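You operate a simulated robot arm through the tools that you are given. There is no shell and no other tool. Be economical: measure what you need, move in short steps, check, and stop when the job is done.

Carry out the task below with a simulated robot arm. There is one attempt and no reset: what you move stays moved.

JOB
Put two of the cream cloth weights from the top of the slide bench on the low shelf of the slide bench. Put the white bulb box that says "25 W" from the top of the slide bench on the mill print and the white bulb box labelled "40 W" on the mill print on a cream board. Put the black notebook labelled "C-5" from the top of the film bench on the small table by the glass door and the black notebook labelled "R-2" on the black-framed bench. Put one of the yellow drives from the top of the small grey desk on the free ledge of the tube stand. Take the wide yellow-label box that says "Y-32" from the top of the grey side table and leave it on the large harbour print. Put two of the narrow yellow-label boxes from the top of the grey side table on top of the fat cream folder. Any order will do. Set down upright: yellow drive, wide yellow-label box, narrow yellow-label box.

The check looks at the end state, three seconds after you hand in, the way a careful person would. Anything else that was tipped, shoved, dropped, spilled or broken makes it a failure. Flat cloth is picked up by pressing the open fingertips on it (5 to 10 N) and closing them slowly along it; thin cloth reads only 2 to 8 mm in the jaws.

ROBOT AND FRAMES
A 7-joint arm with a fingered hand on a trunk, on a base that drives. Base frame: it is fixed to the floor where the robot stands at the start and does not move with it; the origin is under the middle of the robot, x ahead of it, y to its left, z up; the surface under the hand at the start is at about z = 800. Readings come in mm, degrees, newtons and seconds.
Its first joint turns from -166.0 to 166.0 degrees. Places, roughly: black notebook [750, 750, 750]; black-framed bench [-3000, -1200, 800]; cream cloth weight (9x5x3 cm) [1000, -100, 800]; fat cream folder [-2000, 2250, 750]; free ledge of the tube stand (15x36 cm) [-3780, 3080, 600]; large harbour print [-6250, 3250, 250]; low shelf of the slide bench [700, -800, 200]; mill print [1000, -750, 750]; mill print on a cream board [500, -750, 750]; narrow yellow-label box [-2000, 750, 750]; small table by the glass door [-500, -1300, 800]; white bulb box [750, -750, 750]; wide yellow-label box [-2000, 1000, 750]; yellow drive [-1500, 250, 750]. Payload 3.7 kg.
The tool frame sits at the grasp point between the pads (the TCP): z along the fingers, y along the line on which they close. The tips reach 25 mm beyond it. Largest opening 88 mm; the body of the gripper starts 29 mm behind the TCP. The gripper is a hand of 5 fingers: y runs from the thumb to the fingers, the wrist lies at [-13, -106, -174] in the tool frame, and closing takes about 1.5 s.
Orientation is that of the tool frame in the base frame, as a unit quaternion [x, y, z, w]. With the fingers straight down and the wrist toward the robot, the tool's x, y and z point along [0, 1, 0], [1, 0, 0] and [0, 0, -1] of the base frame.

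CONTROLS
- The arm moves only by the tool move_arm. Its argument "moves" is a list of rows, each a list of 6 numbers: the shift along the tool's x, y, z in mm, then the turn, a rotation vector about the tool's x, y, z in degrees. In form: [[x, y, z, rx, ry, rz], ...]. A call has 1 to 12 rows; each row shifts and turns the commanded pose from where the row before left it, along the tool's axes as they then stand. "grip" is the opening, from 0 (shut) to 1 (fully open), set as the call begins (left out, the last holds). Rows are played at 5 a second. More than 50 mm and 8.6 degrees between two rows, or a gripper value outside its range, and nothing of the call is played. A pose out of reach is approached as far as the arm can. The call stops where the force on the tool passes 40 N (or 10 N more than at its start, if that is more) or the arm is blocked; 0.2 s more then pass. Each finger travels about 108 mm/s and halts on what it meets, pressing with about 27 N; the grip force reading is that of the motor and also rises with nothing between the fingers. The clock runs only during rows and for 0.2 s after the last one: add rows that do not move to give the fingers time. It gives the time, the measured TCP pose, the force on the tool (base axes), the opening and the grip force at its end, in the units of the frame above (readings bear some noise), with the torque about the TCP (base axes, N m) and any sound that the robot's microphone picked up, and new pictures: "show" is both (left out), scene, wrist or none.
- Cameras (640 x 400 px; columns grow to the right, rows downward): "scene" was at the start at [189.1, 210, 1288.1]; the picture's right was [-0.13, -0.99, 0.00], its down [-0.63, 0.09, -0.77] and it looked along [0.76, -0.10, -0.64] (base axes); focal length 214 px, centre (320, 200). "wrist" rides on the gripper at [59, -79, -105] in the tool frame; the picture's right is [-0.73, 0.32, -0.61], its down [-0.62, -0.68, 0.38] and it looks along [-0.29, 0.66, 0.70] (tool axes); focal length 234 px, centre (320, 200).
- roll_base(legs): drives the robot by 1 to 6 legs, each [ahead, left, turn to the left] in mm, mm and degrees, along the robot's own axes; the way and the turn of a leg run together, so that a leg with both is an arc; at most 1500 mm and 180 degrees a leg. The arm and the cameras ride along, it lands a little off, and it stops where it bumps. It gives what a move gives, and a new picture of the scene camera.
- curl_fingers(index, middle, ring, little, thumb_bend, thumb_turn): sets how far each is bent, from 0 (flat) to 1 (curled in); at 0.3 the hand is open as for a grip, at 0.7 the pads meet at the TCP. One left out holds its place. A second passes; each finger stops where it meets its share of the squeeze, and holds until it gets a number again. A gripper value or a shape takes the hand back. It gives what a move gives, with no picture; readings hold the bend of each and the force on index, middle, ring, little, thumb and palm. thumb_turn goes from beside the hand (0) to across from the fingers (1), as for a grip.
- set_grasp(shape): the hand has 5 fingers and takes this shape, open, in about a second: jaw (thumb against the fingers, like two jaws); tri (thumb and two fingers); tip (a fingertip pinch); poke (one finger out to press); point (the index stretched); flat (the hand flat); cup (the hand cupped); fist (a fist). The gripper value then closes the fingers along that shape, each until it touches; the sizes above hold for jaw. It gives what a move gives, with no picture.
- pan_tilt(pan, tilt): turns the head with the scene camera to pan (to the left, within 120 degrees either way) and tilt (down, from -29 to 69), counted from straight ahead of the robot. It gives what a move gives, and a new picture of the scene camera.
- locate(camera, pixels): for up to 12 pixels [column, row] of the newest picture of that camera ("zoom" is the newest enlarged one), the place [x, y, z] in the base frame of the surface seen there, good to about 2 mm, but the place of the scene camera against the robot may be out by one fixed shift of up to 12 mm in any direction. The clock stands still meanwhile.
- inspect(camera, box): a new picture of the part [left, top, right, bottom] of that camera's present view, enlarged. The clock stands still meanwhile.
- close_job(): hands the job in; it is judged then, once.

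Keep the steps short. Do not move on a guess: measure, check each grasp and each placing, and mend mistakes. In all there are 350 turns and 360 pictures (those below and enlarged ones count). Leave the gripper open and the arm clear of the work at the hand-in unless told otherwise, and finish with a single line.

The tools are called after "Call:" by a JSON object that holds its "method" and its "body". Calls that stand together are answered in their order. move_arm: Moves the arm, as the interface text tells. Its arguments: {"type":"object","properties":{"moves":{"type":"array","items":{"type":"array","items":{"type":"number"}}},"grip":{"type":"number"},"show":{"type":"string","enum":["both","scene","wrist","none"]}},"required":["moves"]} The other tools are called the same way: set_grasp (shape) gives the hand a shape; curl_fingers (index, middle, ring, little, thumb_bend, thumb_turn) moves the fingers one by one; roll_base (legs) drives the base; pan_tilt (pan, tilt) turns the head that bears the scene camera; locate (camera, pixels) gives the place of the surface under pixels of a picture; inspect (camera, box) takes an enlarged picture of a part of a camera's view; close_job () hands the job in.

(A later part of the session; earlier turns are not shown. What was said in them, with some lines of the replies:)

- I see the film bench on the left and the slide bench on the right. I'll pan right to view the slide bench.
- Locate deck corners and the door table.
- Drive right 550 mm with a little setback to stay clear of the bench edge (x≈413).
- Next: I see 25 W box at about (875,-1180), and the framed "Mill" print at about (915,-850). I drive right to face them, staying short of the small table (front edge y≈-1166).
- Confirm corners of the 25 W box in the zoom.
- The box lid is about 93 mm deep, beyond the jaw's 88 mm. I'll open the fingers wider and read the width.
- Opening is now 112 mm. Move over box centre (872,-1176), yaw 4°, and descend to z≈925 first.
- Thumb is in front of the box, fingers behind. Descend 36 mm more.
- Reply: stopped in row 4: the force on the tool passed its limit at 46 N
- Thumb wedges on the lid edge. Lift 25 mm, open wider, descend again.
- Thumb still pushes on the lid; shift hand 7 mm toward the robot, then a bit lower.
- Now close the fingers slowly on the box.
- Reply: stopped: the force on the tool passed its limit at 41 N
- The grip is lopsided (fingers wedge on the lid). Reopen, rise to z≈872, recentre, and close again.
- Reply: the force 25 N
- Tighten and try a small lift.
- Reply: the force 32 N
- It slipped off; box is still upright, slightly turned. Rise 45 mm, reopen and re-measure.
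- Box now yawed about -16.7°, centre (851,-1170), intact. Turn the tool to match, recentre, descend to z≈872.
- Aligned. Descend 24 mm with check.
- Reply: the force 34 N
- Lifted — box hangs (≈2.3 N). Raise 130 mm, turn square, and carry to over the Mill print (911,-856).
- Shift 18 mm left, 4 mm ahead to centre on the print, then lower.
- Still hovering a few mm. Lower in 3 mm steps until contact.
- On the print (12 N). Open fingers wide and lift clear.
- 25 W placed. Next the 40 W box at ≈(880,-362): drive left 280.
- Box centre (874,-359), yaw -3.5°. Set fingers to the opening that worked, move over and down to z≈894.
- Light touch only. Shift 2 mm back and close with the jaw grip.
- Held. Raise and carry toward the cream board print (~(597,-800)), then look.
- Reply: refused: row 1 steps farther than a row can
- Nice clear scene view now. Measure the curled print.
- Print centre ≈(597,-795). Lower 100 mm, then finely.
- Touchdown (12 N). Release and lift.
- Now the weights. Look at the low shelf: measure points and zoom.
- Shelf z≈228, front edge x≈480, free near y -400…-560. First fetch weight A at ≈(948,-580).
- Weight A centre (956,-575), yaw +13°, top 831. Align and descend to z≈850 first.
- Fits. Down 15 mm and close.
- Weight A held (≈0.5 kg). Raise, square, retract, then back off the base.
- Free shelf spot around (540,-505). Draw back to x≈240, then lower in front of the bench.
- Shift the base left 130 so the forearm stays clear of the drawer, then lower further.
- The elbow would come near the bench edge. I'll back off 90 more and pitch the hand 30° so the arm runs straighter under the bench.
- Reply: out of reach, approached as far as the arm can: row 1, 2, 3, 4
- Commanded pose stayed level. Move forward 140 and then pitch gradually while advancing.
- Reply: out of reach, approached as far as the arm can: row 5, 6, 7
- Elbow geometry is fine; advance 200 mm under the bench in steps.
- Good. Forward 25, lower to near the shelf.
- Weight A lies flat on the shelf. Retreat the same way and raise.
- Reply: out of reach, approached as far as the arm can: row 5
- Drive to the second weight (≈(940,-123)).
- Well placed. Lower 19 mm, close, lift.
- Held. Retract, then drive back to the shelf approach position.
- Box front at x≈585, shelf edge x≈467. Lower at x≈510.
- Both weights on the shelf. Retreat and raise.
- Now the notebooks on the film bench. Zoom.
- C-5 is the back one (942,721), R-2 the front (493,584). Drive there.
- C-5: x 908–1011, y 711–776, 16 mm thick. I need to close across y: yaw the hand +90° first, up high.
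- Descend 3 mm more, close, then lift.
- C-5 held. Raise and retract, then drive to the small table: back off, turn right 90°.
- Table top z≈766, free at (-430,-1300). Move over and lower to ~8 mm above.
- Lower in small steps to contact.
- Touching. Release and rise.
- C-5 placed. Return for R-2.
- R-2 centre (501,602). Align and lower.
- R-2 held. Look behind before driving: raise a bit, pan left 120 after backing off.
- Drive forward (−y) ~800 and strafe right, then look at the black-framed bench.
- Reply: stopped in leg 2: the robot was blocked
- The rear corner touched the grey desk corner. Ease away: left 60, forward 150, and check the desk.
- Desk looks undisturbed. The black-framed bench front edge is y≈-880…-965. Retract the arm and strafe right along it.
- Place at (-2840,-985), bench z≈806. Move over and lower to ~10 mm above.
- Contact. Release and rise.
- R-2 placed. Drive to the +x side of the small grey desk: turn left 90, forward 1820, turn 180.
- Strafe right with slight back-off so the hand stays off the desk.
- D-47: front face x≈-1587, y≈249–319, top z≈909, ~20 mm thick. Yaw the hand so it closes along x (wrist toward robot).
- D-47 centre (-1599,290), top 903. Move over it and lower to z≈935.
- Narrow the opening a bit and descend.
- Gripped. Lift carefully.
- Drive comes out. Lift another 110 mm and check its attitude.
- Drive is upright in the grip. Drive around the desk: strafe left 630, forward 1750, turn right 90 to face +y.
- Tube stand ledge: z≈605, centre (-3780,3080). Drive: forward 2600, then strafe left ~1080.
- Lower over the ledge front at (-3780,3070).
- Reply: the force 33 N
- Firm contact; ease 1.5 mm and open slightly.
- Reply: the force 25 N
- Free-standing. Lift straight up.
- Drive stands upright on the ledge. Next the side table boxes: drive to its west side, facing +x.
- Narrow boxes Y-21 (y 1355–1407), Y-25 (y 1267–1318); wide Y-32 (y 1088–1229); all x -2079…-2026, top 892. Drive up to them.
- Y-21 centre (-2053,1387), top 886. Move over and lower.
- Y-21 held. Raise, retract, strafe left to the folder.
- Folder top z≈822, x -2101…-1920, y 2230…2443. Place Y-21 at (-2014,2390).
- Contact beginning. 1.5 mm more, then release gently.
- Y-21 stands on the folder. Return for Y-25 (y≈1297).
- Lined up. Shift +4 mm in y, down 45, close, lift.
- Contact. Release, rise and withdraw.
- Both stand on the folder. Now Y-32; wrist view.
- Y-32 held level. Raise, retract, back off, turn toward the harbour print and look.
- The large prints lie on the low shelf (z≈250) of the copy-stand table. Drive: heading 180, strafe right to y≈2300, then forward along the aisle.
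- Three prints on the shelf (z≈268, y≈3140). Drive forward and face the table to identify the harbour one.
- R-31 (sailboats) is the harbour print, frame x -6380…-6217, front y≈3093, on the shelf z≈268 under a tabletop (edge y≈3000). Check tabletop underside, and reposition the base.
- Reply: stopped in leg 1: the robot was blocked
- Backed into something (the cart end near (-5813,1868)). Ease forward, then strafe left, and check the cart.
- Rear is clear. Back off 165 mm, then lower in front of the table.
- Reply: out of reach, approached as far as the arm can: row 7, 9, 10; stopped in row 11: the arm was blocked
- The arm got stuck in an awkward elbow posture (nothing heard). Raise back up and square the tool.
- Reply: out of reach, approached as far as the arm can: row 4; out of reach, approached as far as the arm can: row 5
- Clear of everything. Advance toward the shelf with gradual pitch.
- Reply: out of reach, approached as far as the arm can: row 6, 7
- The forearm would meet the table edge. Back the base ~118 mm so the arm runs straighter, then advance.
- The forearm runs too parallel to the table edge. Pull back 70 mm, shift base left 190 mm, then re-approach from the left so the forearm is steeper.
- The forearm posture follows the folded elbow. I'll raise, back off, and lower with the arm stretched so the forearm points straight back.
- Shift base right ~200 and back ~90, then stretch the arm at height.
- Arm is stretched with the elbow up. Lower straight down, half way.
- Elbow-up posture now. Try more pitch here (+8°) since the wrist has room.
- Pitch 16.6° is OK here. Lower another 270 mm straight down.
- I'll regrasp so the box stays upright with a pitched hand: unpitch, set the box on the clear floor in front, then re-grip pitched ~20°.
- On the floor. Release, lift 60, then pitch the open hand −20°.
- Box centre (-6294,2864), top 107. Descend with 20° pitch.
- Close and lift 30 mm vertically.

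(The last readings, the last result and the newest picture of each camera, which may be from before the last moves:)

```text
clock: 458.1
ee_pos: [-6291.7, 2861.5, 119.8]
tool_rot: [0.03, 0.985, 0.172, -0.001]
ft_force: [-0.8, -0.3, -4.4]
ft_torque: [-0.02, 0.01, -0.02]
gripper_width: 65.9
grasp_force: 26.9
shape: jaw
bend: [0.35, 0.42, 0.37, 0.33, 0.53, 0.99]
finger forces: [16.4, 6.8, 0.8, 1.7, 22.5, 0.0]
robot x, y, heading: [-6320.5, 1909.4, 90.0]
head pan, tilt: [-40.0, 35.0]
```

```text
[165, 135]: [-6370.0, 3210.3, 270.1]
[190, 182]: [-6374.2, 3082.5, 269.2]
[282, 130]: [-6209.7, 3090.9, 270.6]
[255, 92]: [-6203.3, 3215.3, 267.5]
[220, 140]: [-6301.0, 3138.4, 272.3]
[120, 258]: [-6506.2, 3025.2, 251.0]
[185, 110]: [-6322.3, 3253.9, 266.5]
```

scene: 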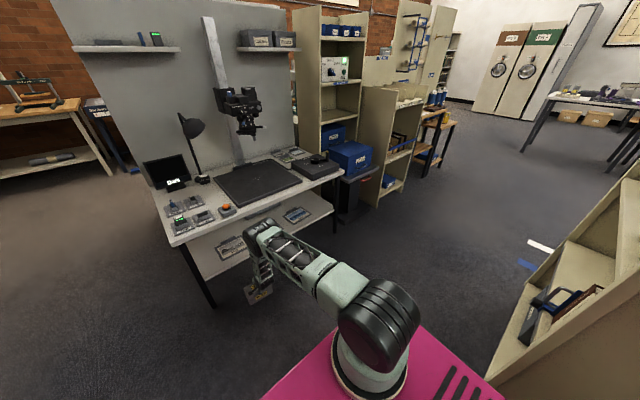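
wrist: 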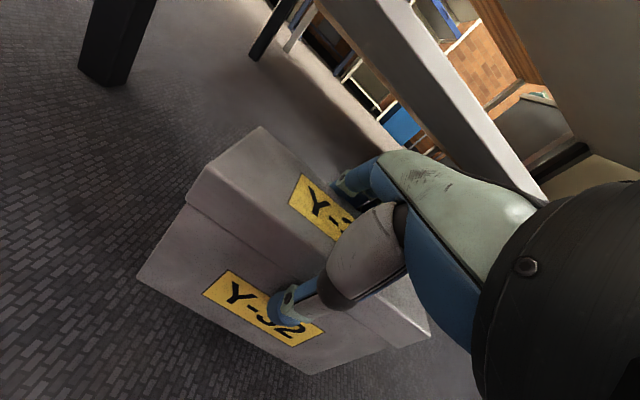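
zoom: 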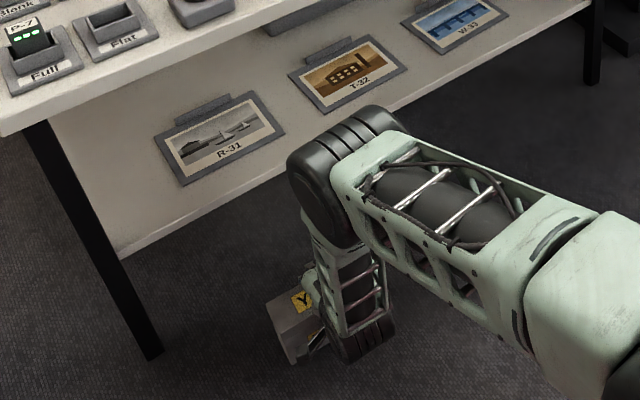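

Held nearly upright with the hand pitched. Print: x -6374…-6203, y 3083–3215. Raise to z≈390 and stretch 60 mm forward.

Call:
{"method": "move_arm", "body": {"moves": [[0, 15.4, -42.3, 0, 0, 0], [0, 15.4, -42.3, 0, 0, 0], [0, 15.4, -42.3, 0, 0, 0], [0, 15.4, -42.3, 0, 0, 0], [0, 15.4, -42.3, 0, 0, 0], [0, 15.4, -42.3, 0, 0, 0], [0, 30, 10, 0, 0, 0], [0, 30, 10, 0, 0, 0], [0, 0, 0, 0, 0, 0]], "show": "scene"}}

Call:
{"method": "locate", "body": {"camera": "scene", "pixels": [[235, 190], [255, 205], [240, 240], [250, 250], [235, 225], [245, 215]]}}

```text
clock: 460.1
ee_pos: [-6285.2, 2926.3, 392.5]
tool_rot: [0.03, 0.985, 0.173, -0.001]
ft_force: [0.5, 0.6, -4.6]
ft_torque: [0.01, -0.04, 0.02]
gripper_width: 65.6
grasp_force: 27.1
shape: jaw
bend: [0.35, 0.43, 0.37, 0.33, 0.53, 0.99]
finger forces: [16.1, 6.9, 0.7, 1.9, 22.4, 0.0]
robot x, y, heading: [-6320.7, 1910.0, 89.9]
head pan, tilt: [-40.0, 35.0]
```

scene: 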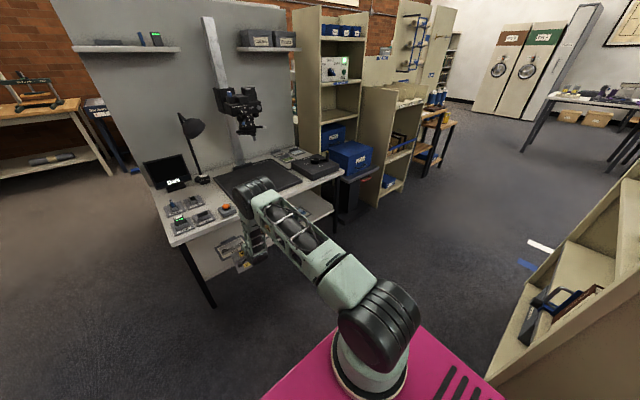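

```text
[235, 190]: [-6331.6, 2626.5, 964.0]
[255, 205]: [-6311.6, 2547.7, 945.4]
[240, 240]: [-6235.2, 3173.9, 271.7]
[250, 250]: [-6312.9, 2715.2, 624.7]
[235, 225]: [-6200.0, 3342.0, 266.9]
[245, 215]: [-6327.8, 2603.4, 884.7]
```

Call:
{"method": "inspect", "body": {"camera": "scene", "box": [200, 170, 300, 290]}}

```text
3.33 times, centred on (250, 230) of scene
```

zoom: 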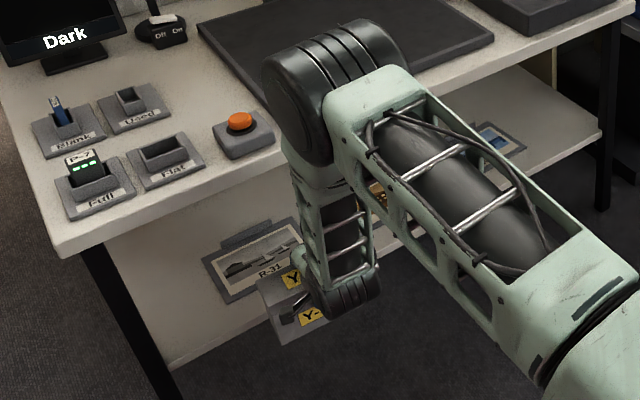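

Call:
{"method": "locate", "body": {"camera": "zoom", "pixels": [[300, 60], [300, 130], [305, 200], [312, 240], [320, 270], [345, 290], [365, 215], [370, 255], [300, 175], [345, 225], [330, 310], [272, 300]]}}

```text
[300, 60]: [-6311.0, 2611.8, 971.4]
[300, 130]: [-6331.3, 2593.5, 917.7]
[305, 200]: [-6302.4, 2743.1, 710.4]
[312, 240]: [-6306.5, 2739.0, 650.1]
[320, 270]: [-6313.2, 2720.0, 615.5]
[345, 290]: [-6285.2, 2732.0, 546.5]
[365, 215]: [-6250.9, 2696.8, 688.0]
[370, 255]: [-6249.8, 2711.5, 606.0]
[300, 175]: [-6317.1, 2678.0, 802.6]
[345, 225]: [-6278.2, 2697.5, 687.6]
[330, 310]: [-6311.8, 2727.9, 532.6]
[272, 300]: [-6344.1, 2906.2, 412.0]
```

Margins look about 30 mm. Advance the base 120 mm, then check.

Call:
{"method": "roll_base", "body": {"legs": [[120, 0, 0]]}}

Call:
{"method": "inspect", "body": {"camera": "scene", "box": [170, 150, 320, 310]}}

Call:
{"method": "inspect", "body": {"camera": "wrist", "box": [0, 0, 640, 400]}}

```text
clock: 461.3
ee_pos: [-6284.3, 3046.7, 393.8]
tool_rot: [0.03, 0.984, 0.173, -0.001]
ft_force: [0.0, 0.2, -5.3]
ft_torque: [0.0, 0.01, 0.01]
gripper_width: 65.7
grasp_force: 26.3
shape: jaw
bend: [0.35, 0.43, 0.37, 0.33, 0.53, 0.99]
finger forces: [15.9, 6.9, 0.7, 1.9, 22.2, 0.0]
robot x, y, heading: [-6318.5, 2031.9, 89.7]
head pan, tilt: [-40.0, 35.0]
```

scene: 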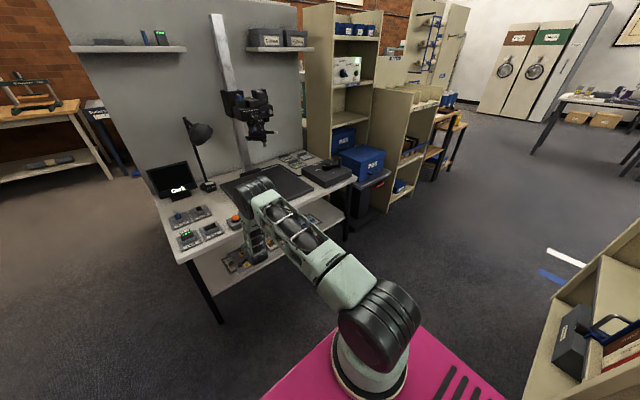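

```text
2.50 times, centred on (245, 230) of scene
```

zoom: 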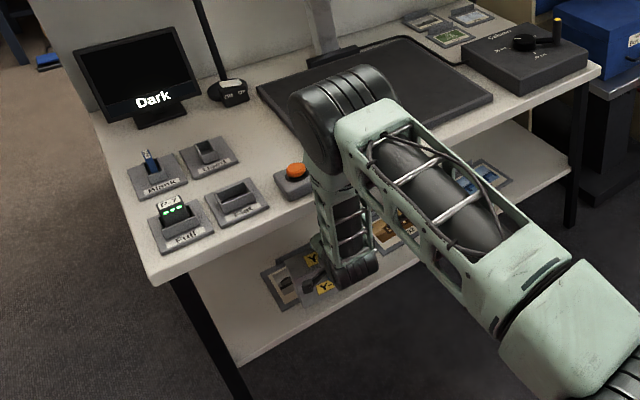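

```text
1.00 times, centred on (320, 200) of wrist (not enlarged: the box is as wide or as high as the picture)
```

zoom: 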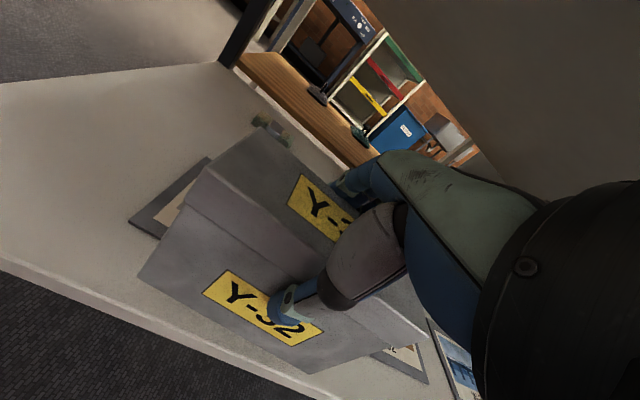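

Good. Advance another 76 mm.

Call:
{"method": "roll_base", "body": {"legs": [[76, 0, 0]]}}

Call:
{"method": "inspect", "body": {"camera": "scene", "box": [170, 150, 320, 310]}}

Call:
{"method": "inspect", "body": {"camera": "wrist", "box": [0, 0, 640, 400]}}

```text
clock: 462.3
ee_pos: [-6284.5, 3123.7, 393.4]
tool_rot: [0.029, 0.985, 0.173, -0.001]
ft_force: [0.4, -0.2, -4.9]
ft_torque: [-0.01, -0.01, -0.03]
gripper_width: 65.7
grasp_force: 26.7
shape: jaw
bend: [0.35, 0.43, 0.37, 0.33, 0.53, 0.99]
finger forces: [16.0, 6.8, 0.6, 1.9, 22.4, 0.1]
robot x, y, heading: [-6318.1, 2107.4, 89.9]
head pan, tilt: [-40.0, 35.0]
```

scene: 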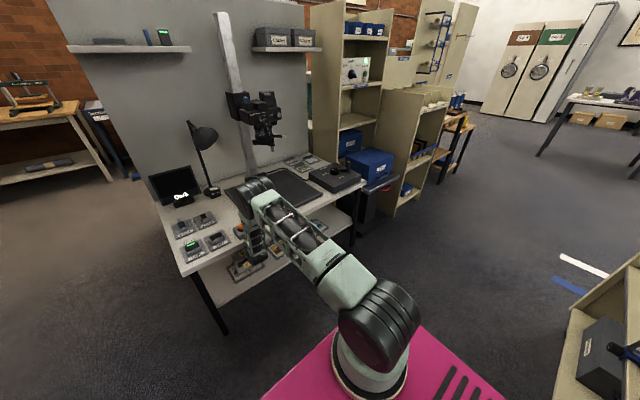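

```text
2.50 times, centred on (245, 230) of scene
```

zoom: 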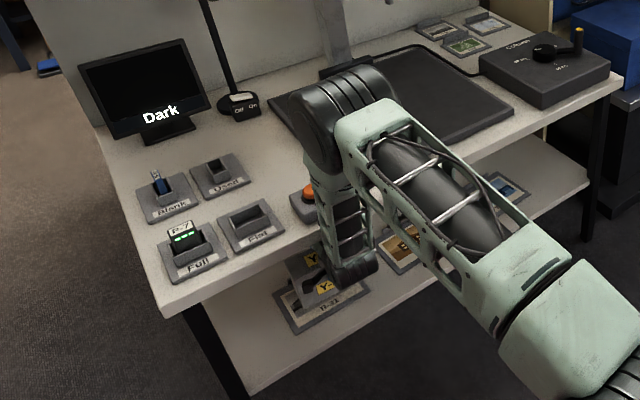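

```text
1.00 times, centred on (320, 200) of wrist (not enlarged: the box is as wide or as high as the picture)
```

zoom: 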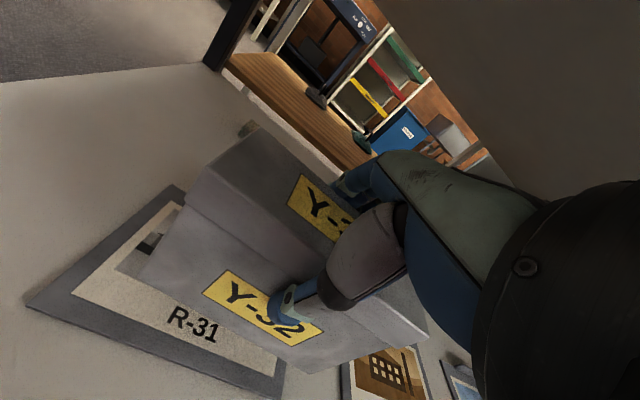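

Call:
{"method": "locate", "body": {"camera": "zoom", "pixels": [[146, 276], [305, 368], [32, 300], [265, 392], [175, 195], [262, 132], [195, 195]]}}

```text
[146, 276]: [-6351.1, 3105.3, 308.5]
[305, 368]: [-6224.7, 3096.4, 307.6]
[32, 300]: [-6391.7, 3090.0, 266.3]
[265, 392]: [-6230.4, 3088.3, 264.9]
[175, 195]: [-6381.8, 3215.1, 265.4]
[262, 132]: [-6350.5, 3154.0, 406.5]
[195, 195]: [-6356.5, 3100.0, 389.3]
```

Shift 20 mm left and 8 mm in, then lower 28 mm.

Call:
{"method": "move_arm", "body": {"moves": [[10, 4, 1.5, 0, 0, 0], [10, 4, 1.5, 0, 0, 0], [0, -4.8, 13.2, 0, 0, 0], [0, -4.8, 13.2, 0, 0, 0], [0, 0, 0, 0, 0, 0]], "show": "wrist"}}

Call:
{"method": "inspect", "body": {"camera": "scene", "box": [200, 170, 300, 290]}}

```text
clock: 463.5
ee_pos: [-6309.4, 3130.9, 367.1]
tool_rot: [0.026, 0.985, 0.173, -0.004]
ft_force: [-0.9, 0.5, -3.7]
ft_torque: [0.0, -0.01, -0.02]
gripper_width: 65.5
grasp_force: 27.9
shape: jaw
bend: [0.36, 0.43, 0.37, 0.34, 0.53, 0.99]
finger forces: [15.3, 7.0, 0.4, 2.0, 22.2, 0.0]
robot x, y, heading: [-6318.5, 2107.7, 90.0]
head pan, tilt: [-40.0, 35.0]
```

wrist: 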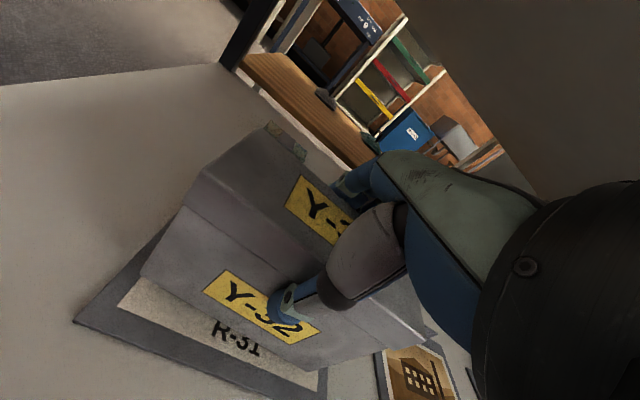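

```text
3.33 times, centred on (250, 230) of scene
```

zoom: 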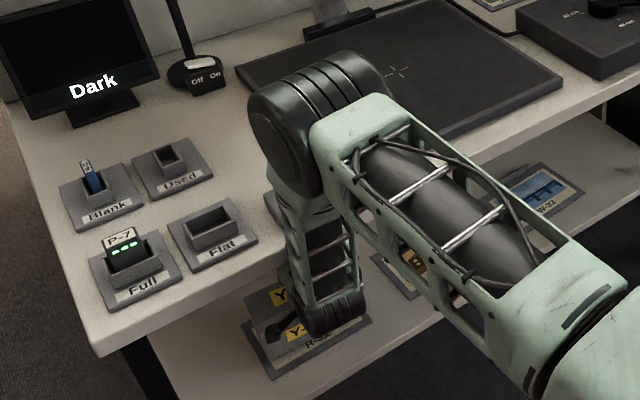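

Centred on R-31. Lower in fine steps.

Call:
{"method": "move_arm", "body": {"moves": [[0, -1, 2.8, 0, 0, 0], [0, -1, 2.8, 0, 0, 0], [0, 0, 0, 0, 0, 0]], "show": "none"}}

```text
clock: 464.3
ee_pos: [-6303.6, 3134.9, 360.4]
tool_rot: [0.031, 0.984, 0.173, -0.001]
ft_force: [-0.8, 0.2, -4.7]
ft_torque: [-0.02, 0.0, 0.01]
gripper_width: 65.5
grasp_force: 27.4
shape: jaw
bend: [0.37, 0.43, 0.37, 0.34, 0.54, 0.99]
finger forces: [15.0, 7.0, 0.4, 1.9, 22.0, 0.0]
robot x, y, heading: [-6318.5, 2112.0, 89.8]
head pan, tilt: [-40.0, 35.0]
```

Call:
{"method": "move_arm", "body": {"moves": [[0, -0.7, 1.9, 0, 0, 0], [0, -0.7, 1.9, 0, 0, 0], [0, 0, 0, 0, 0, 0]], "show": "none"}}

```text
clock: 465.1
ee_pos: [-6303.1, 3135.7, 358.0]
tool_rot: [0.029, 0.984, 0.175, -0.001]
ft_force: [2.5, 2.2, 17.5]
ft_torque: [-0.36, 0.02, -0.01]
gripper_width: 65.2
grasp_force: 27.3
shape: jaw
bend: [0.34, 0.42, 0.37, 0.33, 0.54, 0.99]
finger forces: [21.0, 8.0, 1.3, 2.7, 25.0, 0.0]
robot x, y, heading: [-6319.2, 2106.2, 89.6]
head pan, tilt: [-40.0, 35.0]
```

Set down (17 N). Open, retreat 42 mm along the tool axis.

Call:
{"method": "move_arm", "body": {"moves": [[0, 0, 0, 0, 0, 0], [0, 0, 0, 0, 0, 0], [0, 0, 0, 0, 0, 0], [0, 0, 0, 0, 0, 0], [0, 0, -10, 0, 0, 0], [0, 0, -16, 0, 0, 0], [0, 0, -16, 0, 0, 0], [0, 0, 0, 0, 0, 0]], "grip": 1, "show": "wrist"}}

Call:
{"method": "inspect", "body": {"camera": "scene", "box": [200, 170, 300, 290]}}

```text
clock: 466.9
ee_pos: [-6303.7, 3119.0, 395.2]
tool_rot: [0.03, 0.984, 0.174, -0.001]
ft_force: [-1.0, -0.4, -0.3]
ft_torque: [0.0, -0.02, -0.02]
gripper_width: 87.4
grasp_force: 0.0
shape: jaw
bend: [0.3, 0.3, 0.3, 0.3, 0.3, 0.98]
finger forces: [0.0, 0.1, 0.0, 0.0, 0.1, 0.1]
robot x, y, heading: [-6315.6, 2110.1, 89.7]
head pan, tilt: [-40.0, 35.0]
```

wrist: 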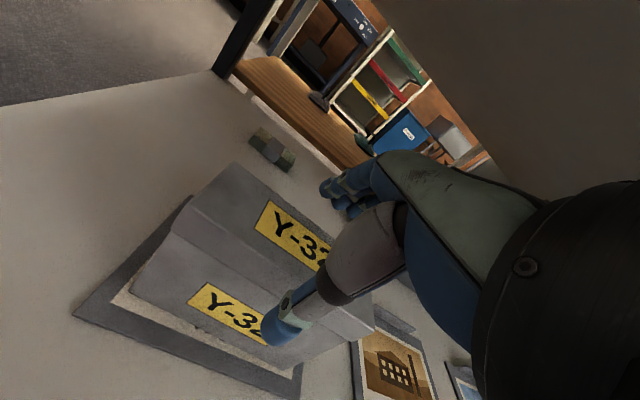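

```text
3.33 times, centred on (250, 230) of scene
```

zoom: 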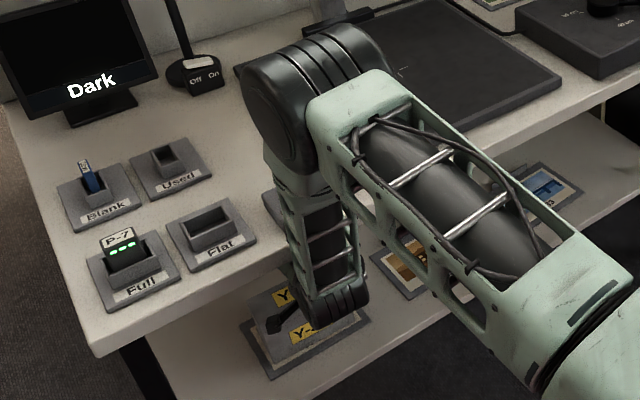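

Call:
{"method": "locate", "body": {"camera": "wrist", "pixels": [[235, 185], [200, 230], [238, 166], [175, 230], [135, 290], [325, 185], [335, 210], [275, 340]]}}

```text
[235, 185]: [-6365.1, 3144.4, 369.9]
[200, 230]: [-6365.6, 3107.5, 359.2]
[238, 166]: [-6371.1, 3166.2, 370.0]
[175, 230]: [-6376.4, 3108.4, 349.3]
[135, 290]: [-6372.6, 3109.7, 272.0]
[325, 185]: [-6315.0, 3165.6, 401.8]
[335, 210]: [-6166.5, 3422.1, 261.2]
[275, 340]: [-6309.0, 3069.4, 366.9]
```

Box upright, top 370; fingers above it. Rise 8 mm more and back the base straight out.

Call:
{"method": "move_arm", "body": {"moves": [[0, 0, -8, 0, 0, 0], [0, 0, 0, 0, 0, 0]], "show": "none"}}

Call:
{"method": "roll_base", "body": {"legs": [[-260, 0, 0]]}}

Call:
{"method": "pan_tilt", "body": {"pan": 0, "tilt": 45}}

Call:
{"method": "inspect", "body": {"camera": "wrist", "box": [0, 0, 640, 400]}}

```text
clock: 467.5
ee_pos: [-6304.8, 3116.6, 402.1]
tool_rot: [0.03, 0.984, 0.173, -0.001]
ft_force: [-0.1, 0.5, 0.0]
ft_torque: [0.0, -0.01, 0.01]
gripper_width: 87.7
grasp_force: 0.2
shape: jaw
bend: [0.3, 0.3, 0.3, 0.3, 0.3, 0.98]
finger forces: [0.0, 0.0, 0.0, 0.0, 0.0, 0.0]
robot x, y, heading: [-6317.4, 2109.1, 90.2]
head pan, tilt: [-40.0, 35.0]
```

```text
clock: 469.4
ee_pos: [-6307.8, 2853.5, 401.0]
tool_rot: [0.027, 0.984, 0.174, -0.002]
ft_force: [0.3, -0.3, -0.1]
ft_torque: [0.0, 0.01, -0.04]
gripper_width: 87.7
grasp_force: 0.0
shape: jaw
bend: [0.3, 0.3, 0.3, 0.3, 0.3, 0.98]
finger forces: [0.0, 0.0, 0.0, 0.0, 0.0, 0.0]
robot x, y, heading: [-6318.6, 1840.3, 89.9]
head pan, tilt: [-40.0, 35.0]
```

scene: 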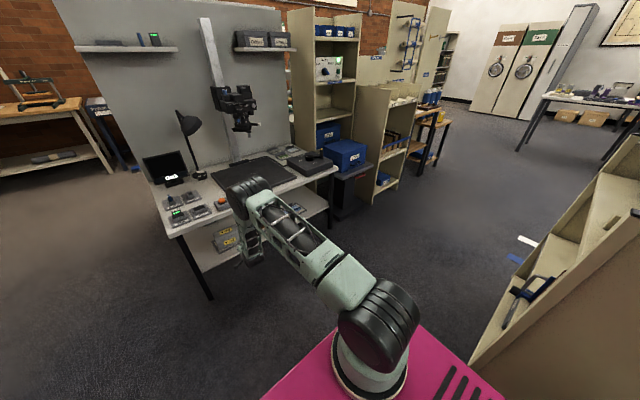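

```text
clock: 470.5
ee_pos: [-6307.8, 2854.3, 401.6]
tool_rot: [0.028, 0.984, 0.174, -0.002]
ft_force: [0.2, 0.7, -0.4]
ft_torque: [0.0, -0.02, -0.01]
gripper_width: 87.7
grasp_force: 0.0
shape: jaw
bend: [0.3, 0.3, 0.3, 0.3, 0.3, 0.98]
finger forces: [0.0, 0.0, 0.0, 0.0, 0.0, 0.0]
robot x, y, heading: [-6323.6, 1843.9, 90.0]
head pan, tilt: [0.0, 45.0]
```

scene: 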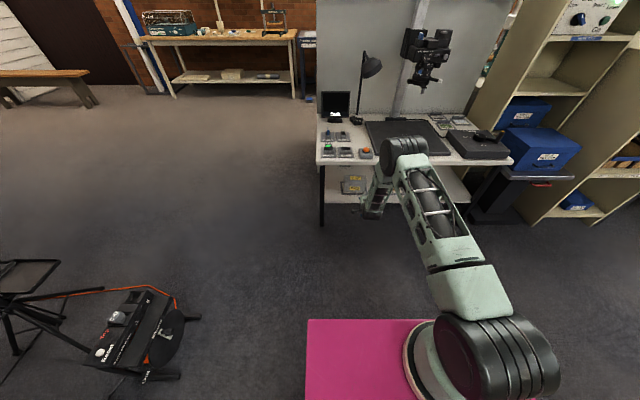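

```text
1.00 times, centred on (320, 200) of wrist (not enlarged: the box is as wide or as high as the picture)
```

zoom: 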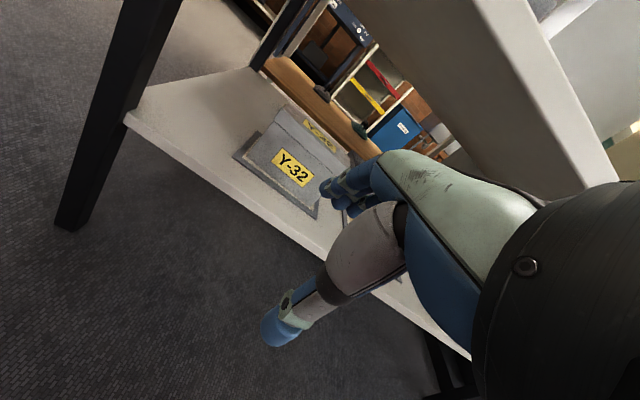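

All placed: Y-32 stands on R-31, the gripper is open and the arm is clear of the work. Handing in.

Call:
{"method": "close_job", "body": {}}

```text
The job is handed in.
```

All the items are in their asked-for places and the job is handed in; on the way the base bumped the small grey desk and the cart once each, and I saw no damage or displacement.
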